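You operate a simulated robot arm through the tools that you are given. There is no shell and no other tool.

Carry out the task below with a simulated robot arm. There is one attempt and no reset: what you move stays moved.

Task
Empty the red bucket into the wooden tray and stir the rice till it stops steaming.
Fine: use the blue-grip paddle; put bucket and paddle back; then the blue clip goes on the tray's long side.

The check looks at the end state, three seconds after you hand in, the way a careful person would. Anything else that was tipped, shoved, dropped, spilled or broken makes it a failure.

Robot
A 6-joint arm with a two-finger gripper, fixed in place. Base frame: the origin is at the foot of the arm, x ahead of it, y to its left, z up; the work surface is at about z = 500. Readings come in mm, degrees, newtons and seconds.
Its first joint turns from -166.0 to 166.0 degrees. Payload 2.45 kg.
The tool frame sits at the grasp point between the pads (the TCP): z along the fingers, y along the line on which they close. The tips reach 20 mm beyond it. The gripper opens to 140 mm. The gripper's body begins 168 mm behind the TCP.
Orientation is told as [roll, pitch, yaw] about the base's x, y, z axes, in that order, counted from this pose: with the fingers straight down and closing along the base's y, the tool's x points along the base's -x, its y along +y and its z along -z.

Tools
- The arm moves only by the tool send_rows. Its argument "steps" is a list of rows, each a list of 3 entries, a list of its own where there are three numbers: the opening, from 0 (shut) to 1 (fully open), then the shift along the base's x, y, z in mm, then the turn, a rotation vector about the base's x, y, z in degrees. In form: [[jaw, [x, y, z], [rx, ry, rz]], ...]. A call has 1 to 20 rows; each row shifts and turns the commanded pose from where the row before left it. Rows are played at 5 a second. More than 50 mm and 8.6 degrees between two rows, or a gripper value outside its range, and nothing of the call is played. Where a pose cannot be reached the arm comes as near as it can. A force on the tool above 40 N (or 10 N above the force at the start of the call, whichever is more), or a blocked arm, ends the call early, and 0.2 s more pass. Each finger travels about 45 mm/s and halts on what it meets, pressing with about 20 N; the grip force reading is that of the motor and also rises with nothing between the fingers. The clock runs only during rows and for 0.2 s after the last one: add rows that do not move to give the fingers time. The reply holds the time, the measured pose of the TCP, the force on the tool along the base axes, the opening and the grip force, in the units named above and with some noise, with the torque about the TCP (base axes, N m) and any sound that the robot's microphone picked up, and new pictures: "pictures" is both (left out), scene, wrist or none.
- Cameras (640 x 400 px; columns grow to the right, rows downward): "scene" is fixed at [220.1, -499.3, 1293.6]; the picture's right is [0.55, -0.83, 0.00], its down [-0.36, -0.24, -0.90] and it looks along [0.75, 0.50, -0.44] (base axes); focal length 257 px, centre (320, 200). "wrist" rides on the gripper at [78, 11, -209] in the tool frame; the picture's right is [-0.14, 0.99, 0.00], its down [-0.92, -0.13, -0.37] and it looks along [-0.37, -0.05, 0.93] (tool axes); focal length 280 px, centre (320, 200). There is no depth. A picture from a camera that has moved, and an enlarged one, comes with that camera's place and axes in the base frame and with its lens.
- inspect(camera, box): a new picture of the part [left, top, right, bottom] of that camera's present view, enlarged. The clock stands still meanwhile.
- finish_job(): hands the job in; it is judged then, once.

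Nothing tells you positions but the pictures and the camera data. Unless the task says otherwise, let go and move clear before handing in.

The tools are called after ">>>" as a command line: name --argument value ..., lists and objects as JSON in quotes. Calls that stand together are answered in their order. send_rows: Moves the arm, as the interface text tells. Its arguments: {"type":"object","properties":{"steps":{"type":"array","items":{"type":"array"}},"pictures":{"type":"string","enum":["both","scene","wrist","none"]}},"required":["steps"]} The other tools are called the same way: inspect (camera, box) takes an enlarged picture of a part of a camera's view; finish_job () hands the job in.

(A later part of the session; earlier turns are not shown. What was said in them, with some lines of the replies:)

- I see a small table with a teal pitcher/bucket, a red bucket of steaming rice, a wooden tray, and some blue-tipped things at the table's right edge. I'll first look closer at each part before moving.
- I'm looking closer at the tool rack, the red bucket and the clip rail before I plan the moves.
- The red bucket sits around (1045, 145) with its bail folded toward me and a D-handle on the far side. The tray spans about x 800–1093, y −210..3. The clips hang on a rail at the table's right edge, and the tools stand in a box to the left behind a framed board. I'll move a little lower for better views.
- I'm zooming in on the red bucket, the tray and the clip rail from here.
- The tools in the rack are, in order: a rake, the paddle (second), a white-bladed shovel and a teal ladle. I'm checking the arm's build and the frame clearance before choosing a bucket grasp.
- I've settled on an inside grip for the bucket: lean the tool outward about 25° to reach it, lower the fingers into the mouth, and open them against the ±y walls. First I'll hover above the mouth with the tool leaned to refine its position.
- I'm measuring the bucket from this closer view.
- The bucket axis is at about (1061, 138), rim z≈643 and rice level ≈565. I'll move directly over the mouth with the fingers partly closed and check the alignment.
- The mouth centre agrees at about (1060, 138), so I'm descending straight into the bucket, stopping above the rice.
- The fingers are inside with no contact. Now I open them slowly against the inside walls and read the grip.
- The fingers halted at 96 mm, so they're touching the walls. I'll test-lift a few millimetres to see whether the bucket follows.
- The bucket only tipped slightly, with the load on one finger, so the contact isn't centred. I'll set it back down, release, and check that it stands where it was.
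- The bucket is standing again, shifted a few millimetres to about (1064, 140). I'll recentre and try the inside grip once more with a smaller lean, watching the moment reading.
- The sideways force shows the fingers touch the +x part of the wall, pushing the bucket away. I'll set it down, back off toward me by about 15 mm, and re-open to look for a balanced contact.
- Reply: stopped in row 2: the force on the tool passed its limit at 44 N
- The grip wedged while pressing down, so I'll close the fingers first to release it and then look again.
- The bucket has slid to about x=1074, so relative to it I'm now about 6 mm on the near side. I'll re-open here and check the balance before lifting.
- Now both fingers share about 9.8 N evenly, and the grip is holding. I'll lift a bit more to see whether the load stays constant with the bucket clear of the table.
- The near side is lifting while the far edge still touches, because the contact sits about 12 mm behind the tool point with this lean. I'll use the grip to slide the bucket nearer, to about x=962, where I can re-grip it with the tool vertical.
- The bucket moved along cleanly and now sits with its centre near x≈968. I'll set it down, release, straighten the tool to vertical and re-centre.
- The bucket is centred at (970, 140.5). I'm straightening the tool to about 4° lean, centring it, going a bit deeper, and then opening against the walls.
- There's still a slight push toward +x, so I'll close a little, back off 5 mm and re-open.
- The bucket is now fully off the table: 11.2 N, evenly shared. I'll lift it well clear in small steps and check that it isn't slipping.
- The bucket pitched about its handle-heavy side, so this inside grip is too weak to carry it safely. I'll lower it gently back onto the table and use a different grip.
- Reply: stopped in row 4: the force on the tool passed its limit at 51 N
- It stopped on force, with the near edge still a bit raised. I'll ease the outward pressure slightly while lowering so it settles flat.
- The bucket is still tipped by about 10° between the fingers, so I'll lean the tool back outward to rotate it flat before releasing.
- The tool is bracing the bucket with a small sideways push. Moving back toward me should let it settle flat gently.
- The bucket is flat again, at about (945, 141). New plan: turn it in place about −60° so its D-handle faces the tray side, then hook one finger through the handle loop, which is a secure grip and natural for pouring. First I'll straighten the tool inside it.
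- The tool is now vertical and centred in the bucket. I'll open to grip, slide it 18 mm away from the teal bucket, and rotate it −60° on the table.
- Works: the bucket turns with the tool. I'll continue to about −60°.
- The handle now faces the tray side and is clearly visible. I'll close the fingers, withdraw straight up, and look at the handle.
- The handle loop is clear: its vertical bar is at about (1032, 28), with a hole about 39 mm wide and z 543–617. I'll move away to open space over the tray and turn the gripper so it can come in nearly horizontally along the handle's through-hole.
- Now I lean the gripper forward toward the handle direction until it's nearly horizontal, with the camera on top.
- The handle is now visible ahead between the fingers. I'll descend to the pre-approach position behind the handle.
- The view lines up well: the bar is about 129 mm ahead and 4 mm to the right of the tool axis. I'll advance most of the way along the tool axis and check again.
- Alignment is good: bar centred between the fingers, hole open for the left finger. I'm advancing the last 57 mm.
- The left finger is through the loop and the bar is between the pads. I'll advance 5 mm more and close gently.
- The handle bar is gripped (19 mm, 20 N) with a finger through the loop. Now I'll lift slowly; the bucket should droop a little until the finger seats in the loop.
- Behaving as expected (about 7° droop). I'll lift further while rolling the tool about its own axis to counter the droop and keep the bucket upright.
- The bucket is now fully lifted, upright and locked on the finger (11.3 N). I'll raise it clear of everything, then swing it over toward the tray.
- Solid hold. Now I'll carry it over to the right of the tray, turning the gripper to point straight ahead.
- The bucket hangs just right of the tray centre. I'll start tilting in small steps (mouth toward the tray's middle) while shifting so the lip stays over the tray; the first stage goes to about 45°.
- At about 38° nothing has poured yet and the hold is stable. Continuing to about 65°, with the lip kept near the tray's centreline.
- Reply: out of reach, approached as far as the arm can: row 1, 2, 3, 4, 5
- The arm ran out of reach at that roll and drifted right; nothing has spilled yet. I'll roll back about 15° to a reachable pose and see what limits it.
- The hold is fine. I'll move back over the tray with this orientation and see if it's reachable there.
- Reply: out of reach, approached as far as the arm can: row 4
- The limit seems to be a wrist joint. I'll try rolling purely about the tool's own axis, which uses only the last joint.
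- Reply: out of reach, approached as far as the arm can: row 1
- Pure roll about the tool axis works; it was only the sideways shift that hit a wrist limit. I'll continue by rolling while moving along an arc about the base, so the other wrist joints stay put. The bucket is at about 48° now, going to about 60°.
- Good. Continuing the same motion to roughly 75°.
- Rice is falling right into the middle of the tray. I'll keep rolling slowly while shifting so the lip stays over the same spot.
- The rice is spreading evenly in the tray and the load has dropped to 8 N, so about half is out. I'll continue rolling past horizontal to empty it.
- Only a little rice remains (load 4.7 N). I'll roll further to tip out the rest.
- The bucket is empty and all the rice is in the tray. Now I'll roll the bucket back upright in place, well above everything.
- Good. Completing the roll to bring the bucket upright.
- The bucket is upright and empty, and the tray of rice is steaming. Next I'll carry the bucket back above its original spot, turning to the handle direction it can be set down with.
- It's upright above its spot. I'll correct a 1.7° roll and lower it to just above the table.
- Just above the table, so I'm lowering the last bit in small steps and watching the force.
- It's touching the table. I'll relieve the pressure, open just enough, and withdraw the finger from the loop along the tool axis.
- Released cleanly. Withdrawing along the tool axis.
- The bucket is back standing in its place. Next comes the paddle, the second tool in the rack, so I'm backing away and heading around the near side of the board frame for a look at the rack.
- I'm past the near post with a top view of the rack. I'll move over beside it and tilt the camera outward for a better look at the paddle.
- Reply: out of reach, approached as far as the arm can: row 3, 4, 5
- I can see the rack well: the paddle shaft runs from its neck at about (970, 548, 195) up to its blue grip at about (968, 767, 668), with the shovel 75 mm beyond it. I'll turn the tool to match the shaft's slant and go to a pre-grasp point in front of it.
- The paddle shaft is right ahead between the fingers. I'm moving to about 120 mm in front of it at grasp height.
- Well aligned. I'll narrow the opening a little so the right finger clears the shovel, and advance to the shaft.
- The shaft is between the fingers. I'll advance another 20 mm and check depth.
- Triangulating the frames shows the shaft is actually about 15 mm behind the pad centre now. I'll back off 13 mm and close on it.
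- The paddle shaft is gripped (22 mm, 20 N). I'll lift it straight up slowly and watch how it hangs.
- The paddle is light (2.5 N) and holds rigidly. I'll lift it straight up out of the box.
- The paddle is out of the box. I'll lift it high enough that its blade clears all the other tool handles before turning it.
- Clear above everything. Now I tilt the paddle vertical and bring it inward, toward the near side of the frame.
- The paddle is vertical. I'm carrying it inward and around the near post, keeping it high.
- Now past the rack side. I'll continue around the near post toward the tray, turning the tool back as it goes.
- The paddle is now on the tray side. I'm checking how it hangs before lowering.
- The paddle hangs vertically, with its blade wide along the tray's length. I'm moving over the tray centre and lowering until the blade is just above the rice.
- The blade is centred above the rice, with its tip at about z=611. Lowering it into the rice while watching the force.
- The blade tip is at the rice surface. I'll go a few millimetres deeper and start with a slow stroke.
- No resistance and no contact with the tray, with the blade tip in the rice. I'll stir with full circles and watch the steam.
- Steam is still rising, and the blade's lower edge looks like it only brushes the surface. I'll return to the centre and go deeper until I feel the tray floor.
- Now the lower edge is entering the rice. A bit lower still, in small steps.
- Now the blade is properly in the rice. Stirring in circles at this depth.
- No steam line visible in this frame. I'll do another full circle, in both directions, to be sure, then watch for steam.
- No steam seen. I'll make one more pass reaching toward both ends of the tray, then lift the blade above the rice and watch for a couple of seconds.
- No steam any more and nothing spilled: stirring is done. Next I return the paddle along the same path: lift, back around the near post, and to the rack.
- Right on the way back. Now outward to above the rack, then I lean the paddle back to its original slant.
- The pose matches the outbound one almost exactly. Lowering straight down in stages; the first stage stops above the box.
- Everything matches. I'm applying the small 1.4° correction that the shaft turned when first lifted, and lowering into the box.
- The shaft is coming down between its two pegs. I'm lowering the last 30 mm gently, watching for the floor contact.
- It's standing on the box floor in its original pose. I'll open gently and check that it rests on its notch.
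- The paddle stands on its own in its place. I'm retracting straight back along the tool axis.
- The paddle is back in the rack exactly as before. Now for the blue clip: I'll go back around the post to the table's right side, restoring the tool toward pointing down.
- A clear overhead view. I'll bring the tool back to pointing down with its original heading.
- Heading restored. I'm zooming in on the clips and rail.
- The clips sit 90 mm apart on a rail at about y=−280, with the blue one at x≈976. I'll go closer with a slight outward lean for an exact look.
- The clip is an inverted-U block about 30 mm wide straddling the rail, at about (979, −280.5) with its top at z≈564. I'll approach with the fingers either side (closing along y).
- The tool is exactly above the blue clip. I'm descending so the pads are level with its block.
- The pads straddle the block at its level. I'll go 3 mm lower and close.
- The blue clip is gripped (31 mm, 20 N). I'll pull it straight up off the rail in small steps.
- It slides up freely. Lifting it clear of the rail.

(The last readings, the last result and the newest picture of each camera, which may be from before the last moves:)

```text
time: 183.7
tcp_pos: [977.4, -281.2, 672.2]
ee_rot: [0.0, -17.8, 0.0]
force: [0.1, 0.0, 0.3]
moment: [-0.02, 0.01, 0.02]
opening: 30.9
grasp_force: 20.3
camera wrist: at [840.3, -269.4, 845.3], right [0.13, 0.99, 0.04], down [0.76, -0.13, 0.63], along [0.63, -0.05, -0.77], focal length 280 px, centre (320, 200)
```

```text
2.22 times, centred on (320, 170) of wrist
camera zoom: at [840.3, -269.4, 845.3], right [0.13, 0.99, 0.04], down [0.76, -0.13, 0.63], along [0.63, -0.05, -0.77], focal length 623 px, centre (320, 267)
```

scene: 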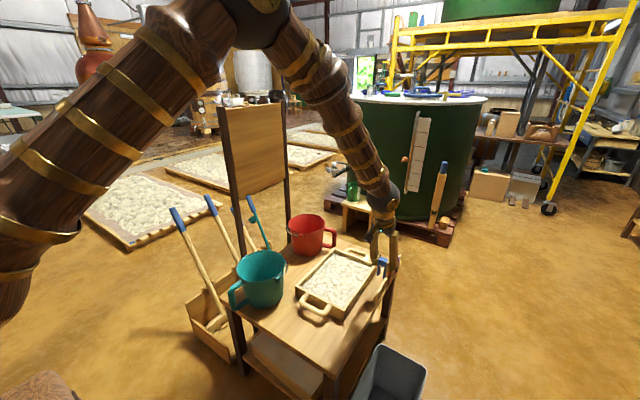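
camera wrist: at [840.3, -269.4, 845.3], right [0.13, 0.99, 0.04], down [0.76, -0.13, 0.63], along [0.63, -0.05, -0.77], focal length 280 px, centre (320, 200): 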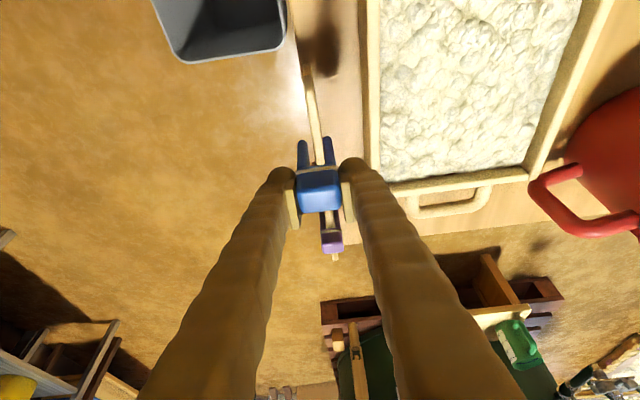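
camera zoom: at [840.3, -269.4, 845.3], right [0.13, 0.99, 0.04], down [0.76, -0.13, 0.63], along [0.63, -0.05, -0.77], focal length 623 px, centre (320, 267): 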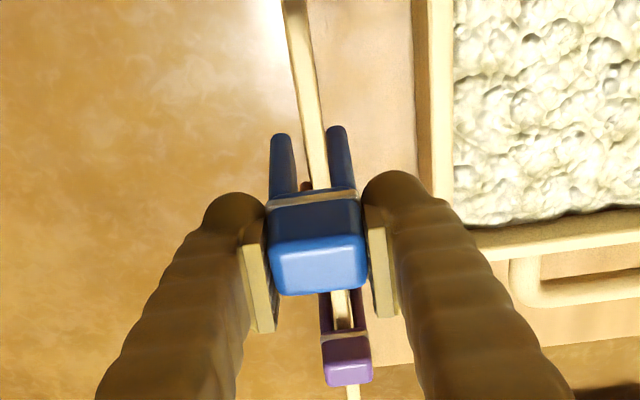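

The clip is free, with two legs and a slot. I'll shift it over the tray's near long side wall (centre y≈−211) and check the alignment before lowering.

>>> send_rows --steps '[[0.17, [-3, 17, 0], [0, 0, 0]], [0.17, [-3, 17, 0], [0, 0, 0]], [0.17, [-3, 17, 0], [0, 0, 0]], [0.17, [-3, 18.1, 0], [0, 0, 0]], [0.17, [0, 0, -10], [0, 0, 0]], [0.17, [0, 0, -10], [0, 0, 0]], [0.17, [0, 0, -10], [0, 0, 0]], [0.17, [0, 0, 0], [0, 0, 0]]]' --pictures "both"

>>> inspect --camera "wrist" --box '[230, 80, 410, 260]'

>>> inspect --camera "scene" --box '[320, 220, 400, 310]'

```text
time: 185.5
tcp_pos: [967.4, -214.4, 641.4]
ee_rot: [-0.1, -17.8, -0.1]
force: [-0.1, -0.5, 0.0]
moment: [0.01, 0.01, 0.03]
opening: 30.9
grasp_force: 19.8
camera wrist: at [828.8, -201.5, 814.8], right [0.13, 0.99, 0.04], down [0.76, -0.13, 0.63], along [0.63, -0.05, -0.77], focal length 280 px, centre (320, 200)
```

scene: 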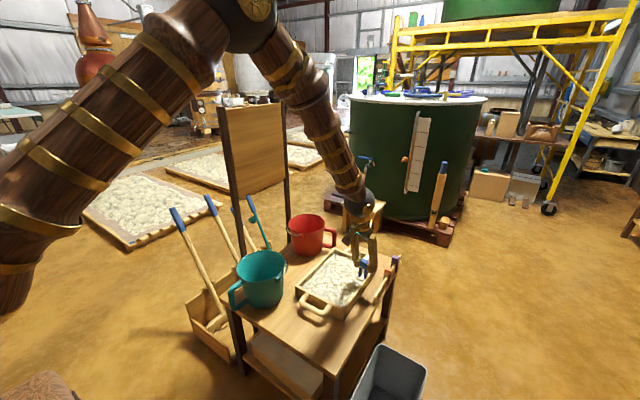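
wrist: 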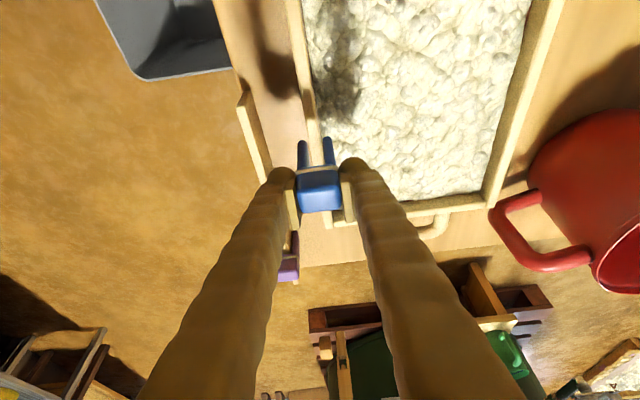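

```text
2.22 times, centred on (320, 170) of wrist
camera zoom: at [828.8, -201.5, 814.8], right [0.13, 0.99, 0.04], down [0.76, -0.13, 0.63], along [0.63, -0.05, -0.77], focal length 623 px, centre (320, 267)
```

zoom: 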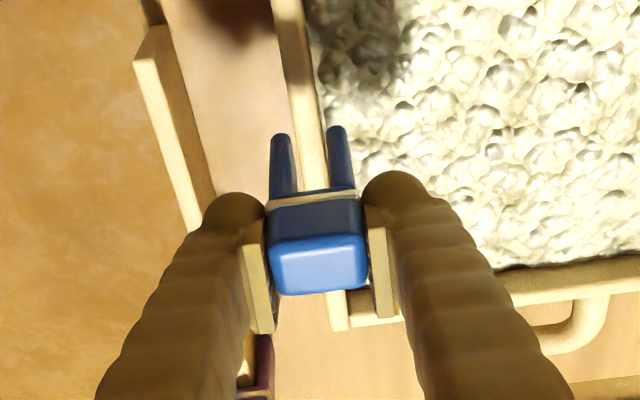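

```text
4.44 times, centred on (360, 265) of scene
camera zoom: at [220.1, -499.3, 1293.6], right [0.55, -0.83, 0.0], down [-0.36, -0.24, -0.9], along [0.75, 0.5, -0.44], focal length 1141 px, centre (142, -89)
```

zoom: 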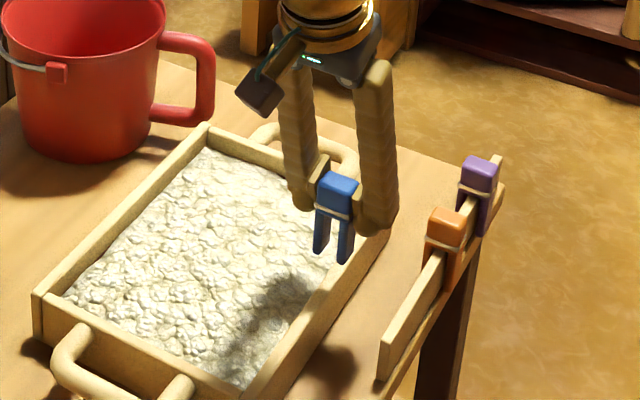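

Close. I'm zooming tighter to align the slot with the wall.

>>> inspect --camera "wrist" --box '[285, 80, 345, 220]'

>>> inspect --camera "wrist" --box '[290, 100, 350, 170]'

>>> inspect --camera "scene" --box '[345, 245, 385, 285]'

```text
2.86 times, centred on (315, 150) of wrist
camera zoom: at [828.8, -201.5, 814.8], right [0.13, 0.99, 0.04], down [0.76, -0.13, 0.63], along [0.63, -0.05, -0.77], focal length 801 px, centre (334, 343)
```

zoom: 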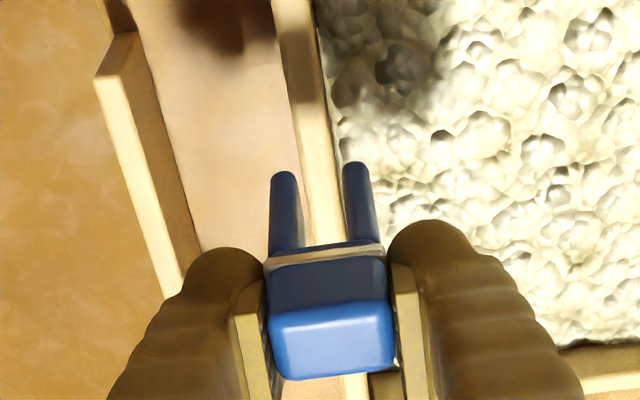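

```text
5.71 times, centred on (320, 135) of wrist
camera zoom: at [828.8, -201.5, 814.8], right [0.13, 0.99, 0.04], down [0.76, -0.13, 0.63], along [0.63, -0.05, -0.77], focal length 1602 px, centre (320, 571)
```

zoom: 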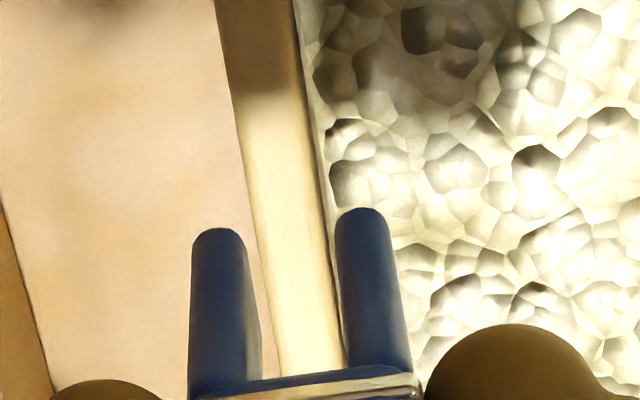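

```text
10.00 times, centred on (365, 265) of scene
camera zoom: at [220.1, -499.3, 1293.6], right [0.55, -0.83, 0.0], down [-0.36, -0.24, -0.9], along [0.75, 0.5, -0.44], focal length 2567 px, centre (-130, -450)
```

zoom: 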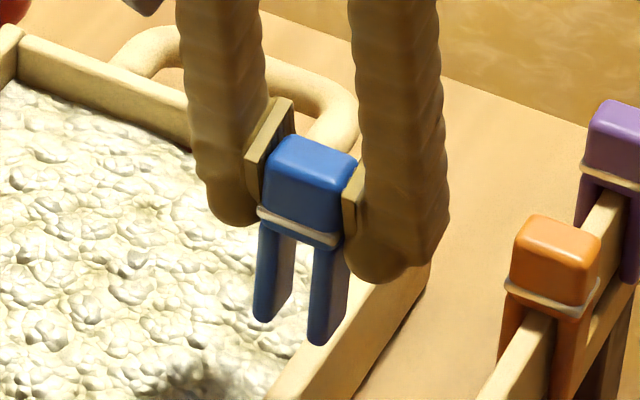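

The slot is nearly centred on the wall (about 0.8 mm off; slot about 15 mm, wall about 12 mm). I'll correct, lower until the leg tips are just above the wall, and recheck.

>>> send_rows --steps '[[0.17, [0, -0.8, -8], [0, 0, 0]], [0.17, [0, 0, -8], [0, 0, 0]], [0.17, [0, 0, -5], [0, 0, 0]], [0.17, [0, 0, 0], [0, 0, 0]]]' --pictures "wrist"

>>> inspect --camera "wrist" --box '[290, 100, 350, 170]'

>>> inspect --camera "scene" --box '[345, 250, 385, 290]'

```text
time: 186.5
tcp_pos: [966.8, -213.7, 619.7]
ee_rot: [-0.1, -17.7, 0.0]
force: [0.5, -0.1, -1.0]
moment: [0.0, 0.01, 0.02]
opening: 30.6
grasp_force: 19.9
camera wrist: at [829.8, -201.8, 793.7], right [0.13, 0.99, 0.04], down [0.76, -0.13, 0.63], along [0.63, -0.05, -0.77], focal length 280 px, centre (320, 200)
```

wrist: 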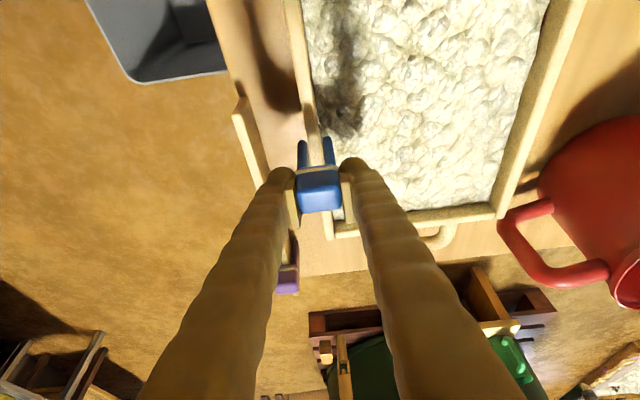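

```text
5.71 times, centred on (320, 135) of wrist
camera zoom: at [829.8, -201.8, 793.7], right [0.13, 0.99, 0.04], down [0.76, -0.13, 0.63], along [0.63, -0.05, -0.77], focal length 1602 px, centre (320, 571)
```

zoom: 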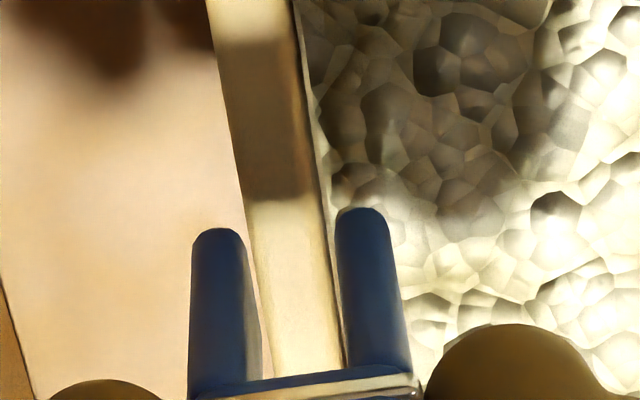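

```text
10.00 times, centred on (365, 270) of scene
camera zoom: at [220.1, -499.3, 1293.6], right [0.55, -0.83, 0.0], down [-0.36, -0.24, -0.9], along [0.75, 0.5, -0.44], focal length 2567 px, centre (-130, -500)
```

zoom: 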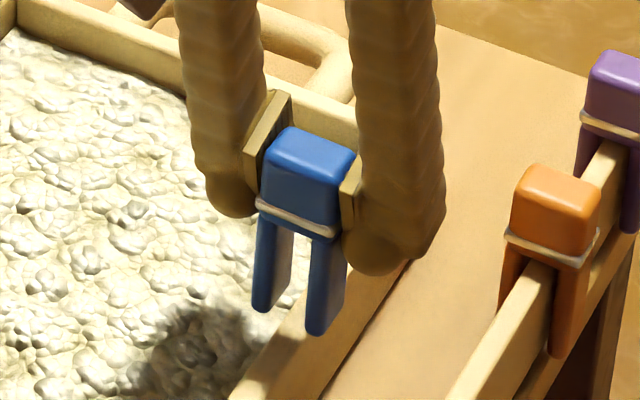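

The leg tips are just above the wall, so a 1.2 mm correction and I start lowering slowly with force watch.

>>> send_rows --steps '[[0.17, [0, -1.2, 0], [0, 0, 0]], [0.17, [0, 0, -4], [0, 0, 0]], [0.17, [0, 0, -4], [0, 0, 0]], [0.17, [0, 0, -3], [0, 0, 0]], [0.17, [0, 0, 0], [0, 0, 0]]]' --pictures "wrist"

>>> inspect --camera "wrist" --box '[290, 100, 350, 170]'

>>> inspect --camera "scene" --box '[345, 250, 385, 290]'

```text
time: 187.7
tcp_pos: [967.7, -215.6, 608.5]
ee_rot: [0.1, -17.8, 0.0]
force: [0.4, -0.1, 0.0]
moment: [0.0, 0.01, 0.03]
opening: 30.6
grasp_force: 20.6
camera wrist: at [829.8, -203.4, 782.9], right [0.13, 0.99, 0.04], down [0.76, -0.13, 0.63], along [0.63, -0.05, -0.77], focal length 280 px, centre (320, 200)
```

wrist: 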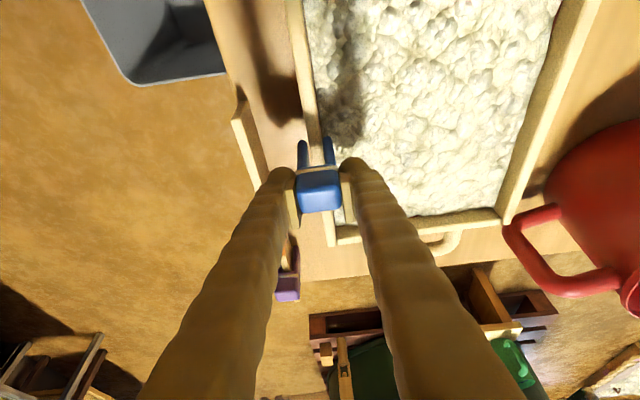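

```text
5.71 times, centred on (320, 135) of wrist
camera zoom: at [829.8, -203.4, 782.9], right [0.13, 0.99, 0.04], down [0.76, -0.13, 0.63], along [0.63, -0.05, -0.77], focal length 1602 px, centre (320, 571)
```

zoom: 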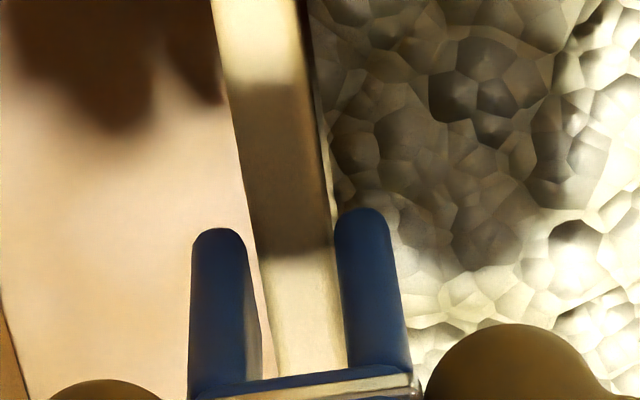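

```text
10.00 times, centred on (365, 270) of scene
camera zoom: at [220.1, -499.3, 1293.6], right [0.55, -0.83, 0.0], down [-0.36, -0.24, -0.9], along [0.75, 0.5, -0.44], focal length 2567 px, centre (-130, -500)
```

zoom: 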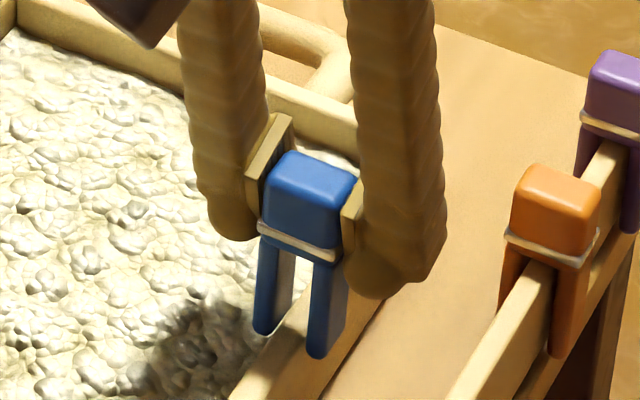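

Still no contact, and the legs straddle the wall. Continuing down in small steps.

>>> send_rows --steps '[[0.17, [0, -0.3, -4], [0, 0, 0]], [0.17, [0, 0, -4], [0, 0, 0]], [0.17, [0, 0, -4], [0, 0, 0]], [0.17, [0, 0, 0], [0, 0, 0]]]' --pictures "none"

>>> inspect --camera "wrist" --box '[290, 100, 350, 170]'

>>> inspect --camera "scene" --box '[345, 250, 385, 290]'

```text
time: 188.7
tcp_pos: [966.5, -215.3, 598.0]
ee_rot: [0.0, -17.8, 0.0]
force: [-1.5, -0.7, -0.2]
moment: [0.01, -0.01, 0.0]
opening: 30.7
grasp_force: 19.7
```

```text
5.71 times, centred on (320, 135) of wrist
camera zoom: at [829.4, -203.7, 771.3], right [0.13, 0.99, 0.04], down [0.76, -0.13, 0.63], along [0.63, -0.05, -0.77], focal length 1602 px, centre (320, 571)
```

zoom: 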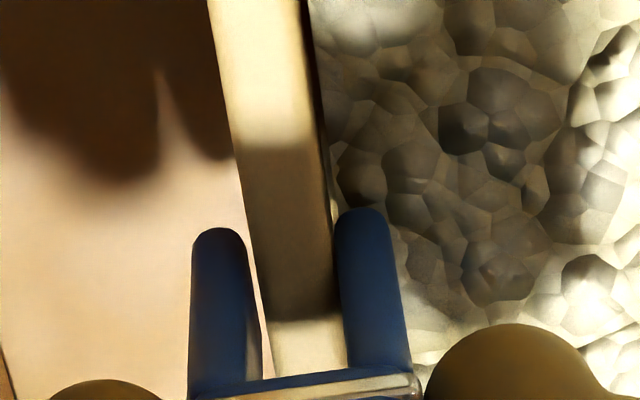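

```text
10.00 times, centred on (365, 270) of scene
camera zoom: at [220.1, -499.3, 1293.6], right [0.55, -0.83, 0.0], down [-0.36, -0.24, -0.9], along [0.75, 0.5, -0.44], focal length 2567 px, centre (-130, -500)
```

zoom: 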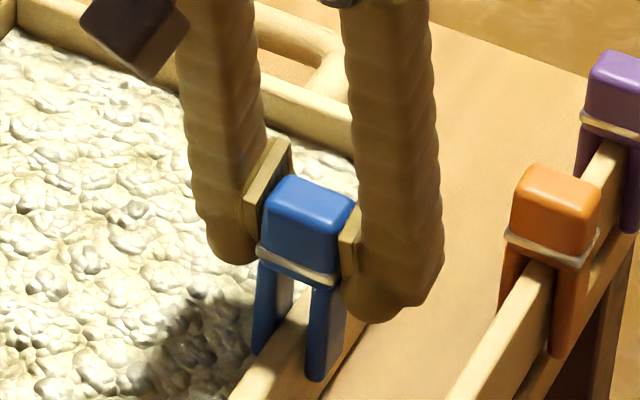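

Straddling correctly. Continuing down until it seats.

>>> send_rows --steps '[[0.17, [0, 0, -4], [0, 0, 0]], [0.17, [0, 0, -4], [0, 0, 0]], [0.17, [0, 0, -4], [0, 0, 0]], [0.17, [0, 0, 0], [0, 0, 0]]]' --pictures "none"

>>> inspect --camera "scene" --box '[345, 250, 385, 290]'

>>> inspect --camera "wrist" --box '[290, 100, 350, 170]'

```text
time: 189.7
tcp_pos: [966.7, -216.1, 585.6]
ee_rot: [0.0, -17.8, 0.0]
force: [-0.1, 0.7, 0.6]
moment: [0.0, 0.0, -0.04]
opening: 30.7
grasp_force: 19.8
```

```text
10.00 times, centred on (365, 270) of scene
camera zoom: at [220.1, -499.3, 1293.6], right [0.55, -0.83, 0.0], down [-0.36, -0.24, -0.9], along [0.75, 0.5, -0.44], focal length 2567 px, centre (-130, -500)
```

zoom: 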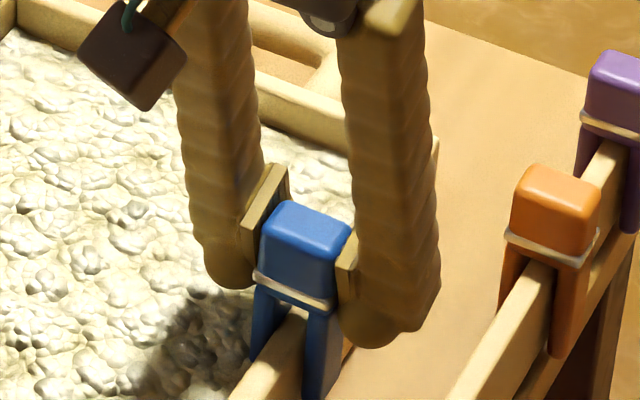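

```text
5.71 times, centred on (320, 135) of wrist
camera zoom: at [828.7, -203.7, 759.1], right [0.13, 0.99, 0.04], down [0.76, -0.13, 0.63], along [0.63, -0.05, -0.77], focal length 1602 px, centre (320, 571)
```

zoom: 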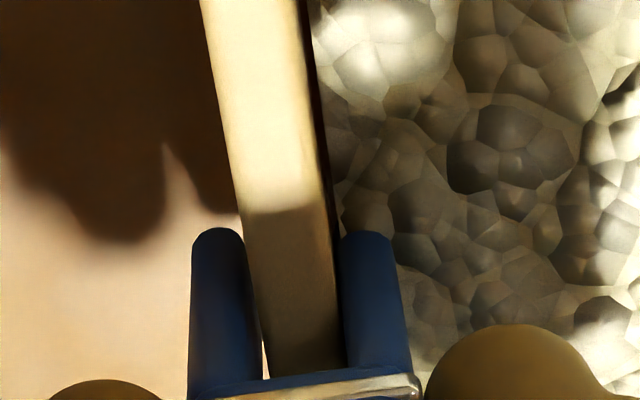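

The wall is clearly between the legs now. A few more millimetres until it seats or touches bottom.

>>> send_rows --steps '[[0.17, [0, 0, -3], [0, 0, 0]], [0.17, [0, 0, -3], [0, 0, 0]], [0.17, [0, 0, 0], [0, 0, 0]]]' --pictures "none"

>>> send_rows --steps '[[0.17, [0, 0, -3], [0, 0, 0]], [0.17, [0, 0, -3], [0, 0, 0]], [0.17, [0, 0, 0], [0, 0, 0]]]' --pictures "none"

>>> inspect --camera "scene" --box '[345, 250, 385, 290]'

```text
time: 190.5
tcp_pos: [966.7, -215.2, 579.0]
ee_rot: [0.0, -17.9, 0.0]
force: [0.1, 0.6, -1.2]
moment: [-0.02, -0.01, 0.0]
opening: 30.6
grasp_force: 19.8
```

```text
time: 191.3
tcp_pos: [968.2, -216.3, 572.9]
ee_rot: [0.1, -17.9, -0.1]
force: [0.4, 0.6, -0.7]
moment: [-0.01, 0.0, -0.03]
opening: 30.8
grasp_force: 19.8
```

```text
10.00 times, centred on (365, 270) of scene
camera zoom: at [220.1, -499.3, 1293.6], right [0.55, -0.83, 0.0], down [-0.36, -0.24, -0.9], along [0.75, 0.5, -0.44], focal length 2567 px, centre (-130, -500)
```

zoom: 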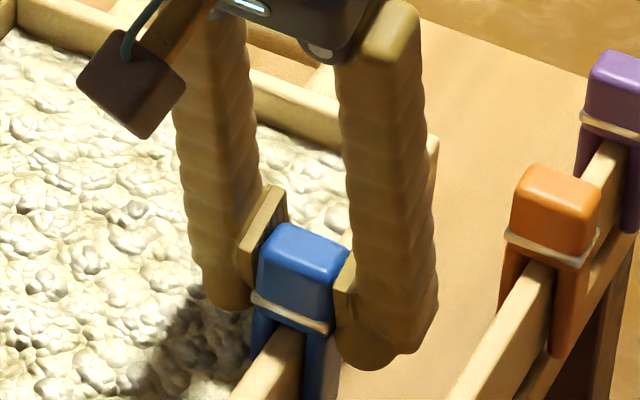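

No contact yet; the band should come down to the wall top like the others on the rail. Continuing carefully.

>>> send_rows --steps '[[0.17, [0, 0, -3], [0, 0, 0]], [0.17, [0, 0, -2], [0, 0, 0]], [0.17, [0, 0, 0], [0, 0, 0]]]' --pictures "none"

>>> send_rows --steps '[[0.17, [0, 0, -2], [0, 0, 0]], [0.17, [0, 0, -2], [0, 0, 0]], [0.17, [0, 0, 0], [0, 0, 0]]]' --pictures "none"

>>> inspect --camera "scene" --box '[345, 250, 385, 290]'

>>> inspect --camera "wrist" --box '[270, 100, 370, 220]'

```text
time: 192.1
tcp_pos: [967.8, -216.3, 568.2]
ee_rot: [0.0, -17.8, -0.1]
force: [3.3, -3.5, 15.4]
moment: [0.02, -0.13, -0.01]
opening: 30.8
grasp_force: 20.4
```

```text
time: 192.9
tcp_pos: [966.8, -214.6, 563.8]
ee_rot: [0.0, -17.9, 0.0]
force: [1.3, -3.4, 14.8]
moment: [0.03, 0.06, 0.01]
opening: 30.0
grasp_force: 20.4
```

```text
10.00 times, centred on (365, 270) of scene
camera zoom: at [220.1, -499.3, 1293.6], right [0.55, -0.83, 0.0], down [-0.36, -0.24, -0.9], along [0.75, 0.5, -0.44], focal length 2567 px, centre (-130, -500)
```

zoom: 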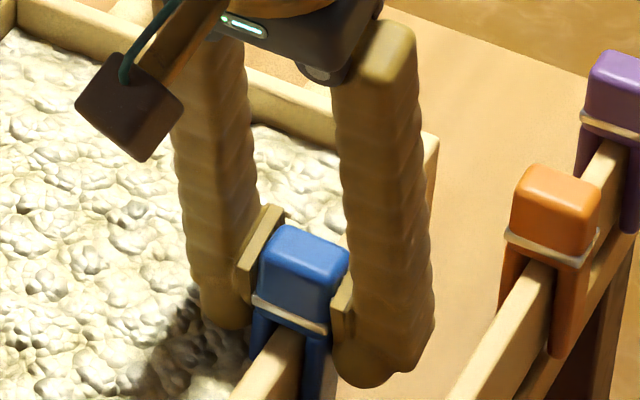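

```text
3.33 times, centred on (320, 160) of wrist
camera zoom: at [829.3, -203.3, 737.9], right [0.13, 0.99, 0.04], down [0.76, -0.13, 0.63], along [0.63, -0.05, -0.77], focal length 935 px, centre (320, 333)
```

zoom: 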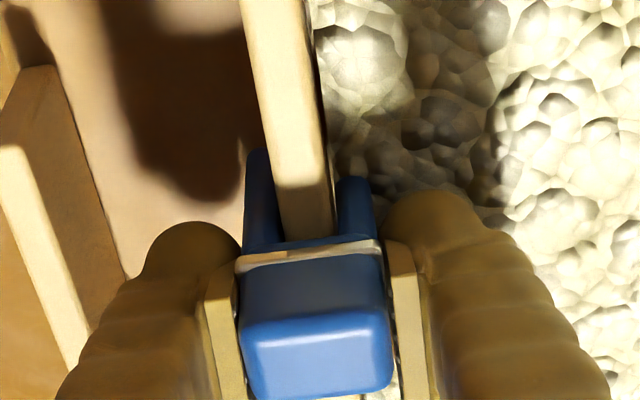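

The clip has bottomed out on the wall: legs both sides, wall in the slot. I'll relieve pressure, open, and rise straight up.

>>> send_rows --steps '[[0.17, [0, 0, 2], [0, 0, 0]], [0.24, [0, 0, 0], [0, 0, 0]], [0.3, [0, 0, 0], [0, 0, 0]], [0.35, [0, 0, 0], [0, 0, 0]], [0.35, [0, 0, 0], [0, 0, 0]]]' --pictures "wrist"

>>> inspect --camera "scene" --box '[345, 250, 385, 290]'

>>> inspect --camera "wrist" --box '[230, 80, 410, 260]'

```text
time: 194.1
tcp_pos: [966.8, -213.5, 565.6]
ee_rot: [-0.1, -17.8, 0.0]
force: [0.5, -0.7, -0.3]
moment: [-0.01, -0.01, -0.02]
opening: 49.0
grasp_force: 0.0
camera wrist: at [829.2, -203.3, 739.7], right [0.13, 0.99, 0.04], down [0.76, -0.13, 0.63], along [0.63, -0.05, -0.77], focal length 280 px, centre (320, 200)
```

wrist: 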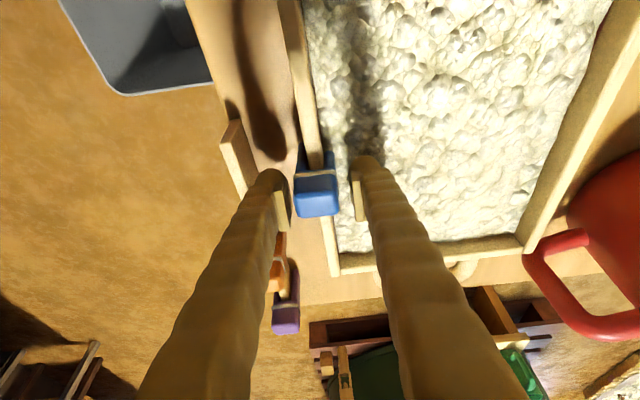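

```text
10.00 times, centred on (365, 270) of scene
camera zoom: at [220.1, -499.3, 1293.6], right [0.55, -0.83, 0.0], down [-0.36, -0.24, -0.9], along [0.75, 0.5, -0.44], focal length 2567 px, centre (-130, -500)
```

zoom: 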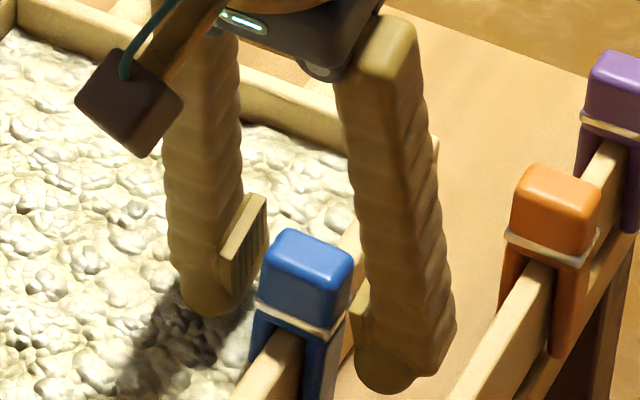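

```text
2.22 times, centred on (320, 170) of wrist
camera zoom: at [829.2, -203.3, 739.7], right [0.13, 0.99, 0.04], down [0.76, -0.13, 0.63], along [0.63, -0.05, -0.77], focal length 623 px, centre (320, 267)
```

zoom: 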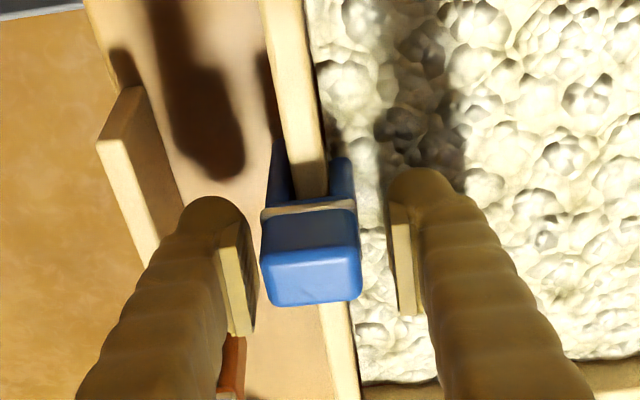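

The clip sits upright on the tray's long side. Rising straight up and away for a final look.

>>> send_rows --steps '[[0.35, [0, 0, 8], [0, 0, 0]], [0.35, [0, 0, 15], [0, 0, 0]], [0.35, [0, 0, 25], [0, 0, 0]], [0.35, [0, 0, 35], [0, 0, 0]], [0.35, [-10, 0, 40], [0, 0, 0]], [0.35, [-20, 0, 40], [0, 2, 0]], [0.35, [-30, 0, 38], [0, 3, 0]], [0.35, [-30, 0, 38], [0, 3, 0]], [0.35, [-30, 0, 38], [0, 3, 0]], [0.35, [-30, 0, 38], [0, 3, 0]], [0.35, [-30, 0, 30], [0, 3, 0]], [0.35, [0, 0, 0], [0, 0, 0]]]' --pictures "both"

>>> inspect --camera "scene" --box '[330, 230, 410, 310]'

>>> inspect --camera "wrist" --box '[200, 40, 560, 320]'

>>> inspect --camera "scene" --box '[180, 180, 420, 350]'

```text
time: 196.7
tcp_pos: [785.3, -216.4, 908.2]
ee_rot: [0.0, -0.7, 0.1]
force: [0.5, 0.0, 0.2]
moment: [-0.02, -0.03, 0.01]
opening: 49.1
grasp_force: 0.0
camera wrist: at [705.2, -205.1, 1115.8], right [0.14, 0.99, 0.0], down [0.92, -0.13, 0.38], along [0.38, -0.05, -0.92], focal length 280 px, centre (320, 200)
```

scene: 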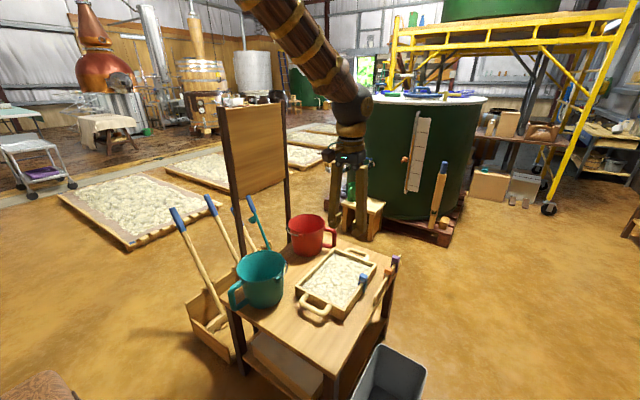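
wrist: 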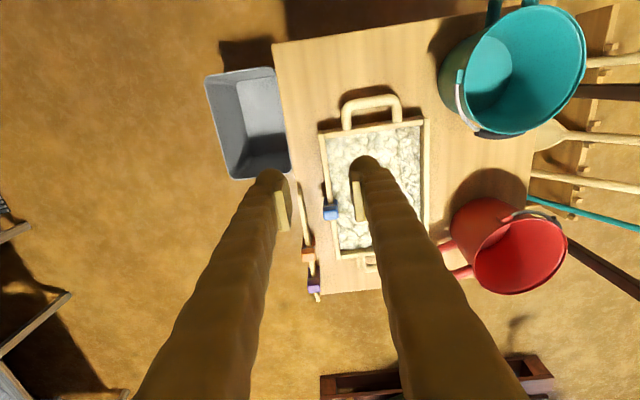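

```text
5.00 times, centred on (370, 270) of scene
camera zoom: at [220.1, -499.3, 1293.6], right [0.55, -0.83, 0.0], down [-0.36, -0.24, -0.9], along [0.75, 0.5, -0.44], focal length 1283 px, centre (70, -150)
```

zoom: 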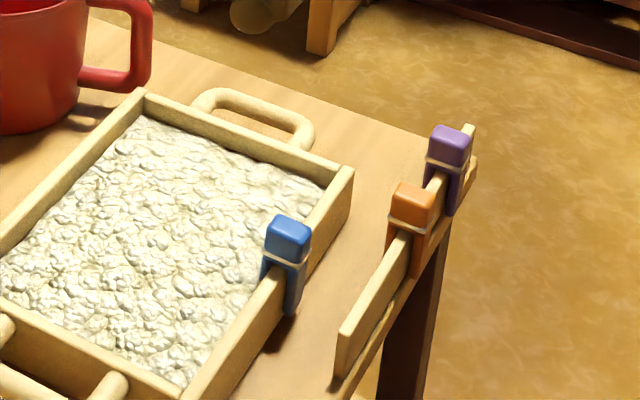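

```text
1.43 times, centred on (380, 180) of wrist
camera zoom: at [705.2, -205.1, 1115.8], right [0.14, 0.99, 0.0], down [0.92, -0.13, 0.38], along [0.38, -0.05, -0.92], focal length 401 px, centre (234, 229)
```

zoom: 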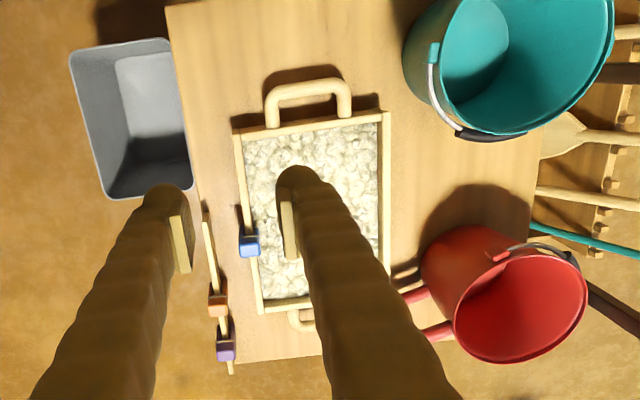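

```text
2.35 times, centred on (300, 265) of scene
camera zoom: at [220.1, -499.3, 1293.6], right [0.55, -0.83, 0.0], down [-0.36, -0.24, -0.9], along [0.75, 0.5, -0.44], focal length 604 px, centre (367, 47)
```

zoom: 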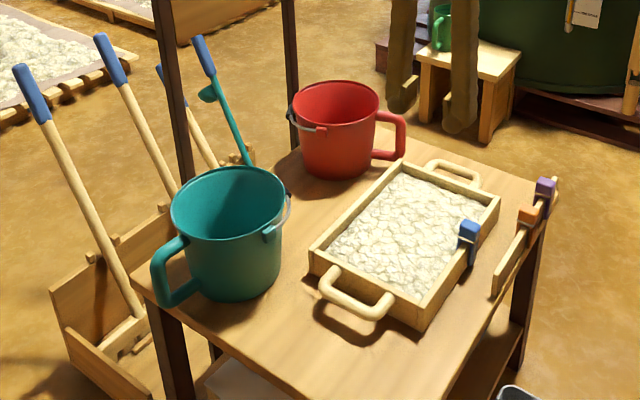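

Everything looks in order: empty red bucket back, paddle in the rack, rice steam-free in the tray, blue clip on the tray's long side. One last close check of the clip and the bucket before handing in.

>>> inspect --camera "scene" --box '[345, 255, 385, 295]'

>>> inspect --camera "scene" --box '[280, 195, 380, 290]'

>>> inspect --camera "wrist" --box '[420, 100, 620, 320]'

```text
10.00 times, centred on (365, 275) of scene
camera zoom: at [220.1, -499.3, 1293.6], right [0.55, -0.83, 0.0], down [-0.36, -0.24, -0.9], along [0.75, 0.5, -0.44], focal length 2567 px, centre (-130, -550)
```

zoom: 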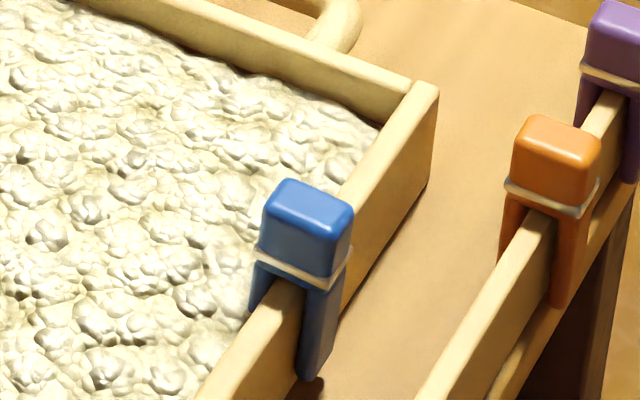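

```text
4.21 times, centred on (330, 242) of scene
camera zoom: at [220.1, -499.3, 1293.6], right [0.55, -0.83, 0.0], down [-0.36, -0.24, -0.9], along [0.75, 0.5, -0.44], focal length 1081 px, centre (278, 21)
```

zoom: 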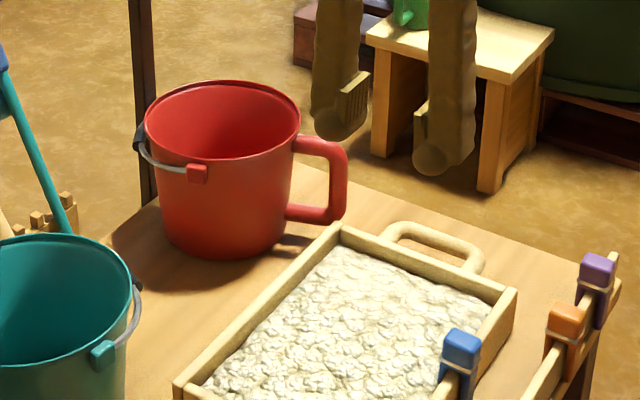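

```text
1.82 times, centred on (520, 210) of wrist
camera zoom: at [705.2, -205.1, 1115.8], right [0.14, 0.99, 0.0], down [0.92, -0.13, 0.38], along [0.38, -0.05, -0.92], focal length 510 px, centre (-44, 182)
```

zoom: 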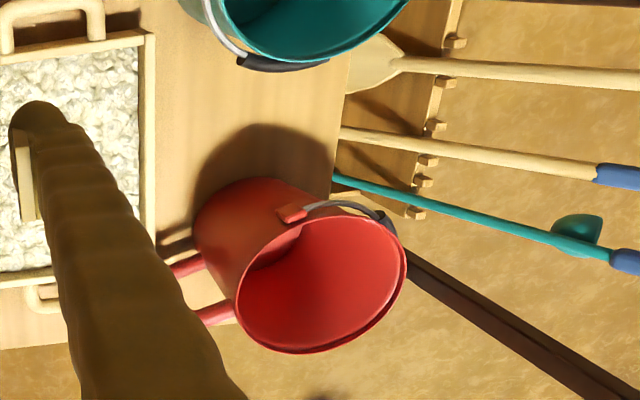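

All checks pass: the clip straddles the tray wall just as the others sit on the rail. The bucket is empty and upright in its place, the paddle is in its notch, and there is no steam and nothing spilled. The gripper is clear, so I'm handing in.

>>> finish_job

```text
The job is handed in.
```

The job is done and handed in. The red bucket's rice is in the wooden tray and has been stirred with the blue-grip paddle. No steam showed after stirring, and I saw nothing spilled.

- **Bucket:** empty and upright, about 12 mm from where it started. Its handle now points toward the tray rather than away from the robot, because I had to turn the bucket about 60° to grip the handle for pouring. I did not turn it back.
- **Paddle:** back in its notch in the rack, at nearly the same lean as before.
- **Blue clip:** sitting astride the tray's long side nearest the clip rail, the same way the other clips sit on theirs.

My first grip, from inside the bucket, was too weak to carry it. While testing it I slid and tilted the bucket on the table, but it never tipped over and no rice came out.
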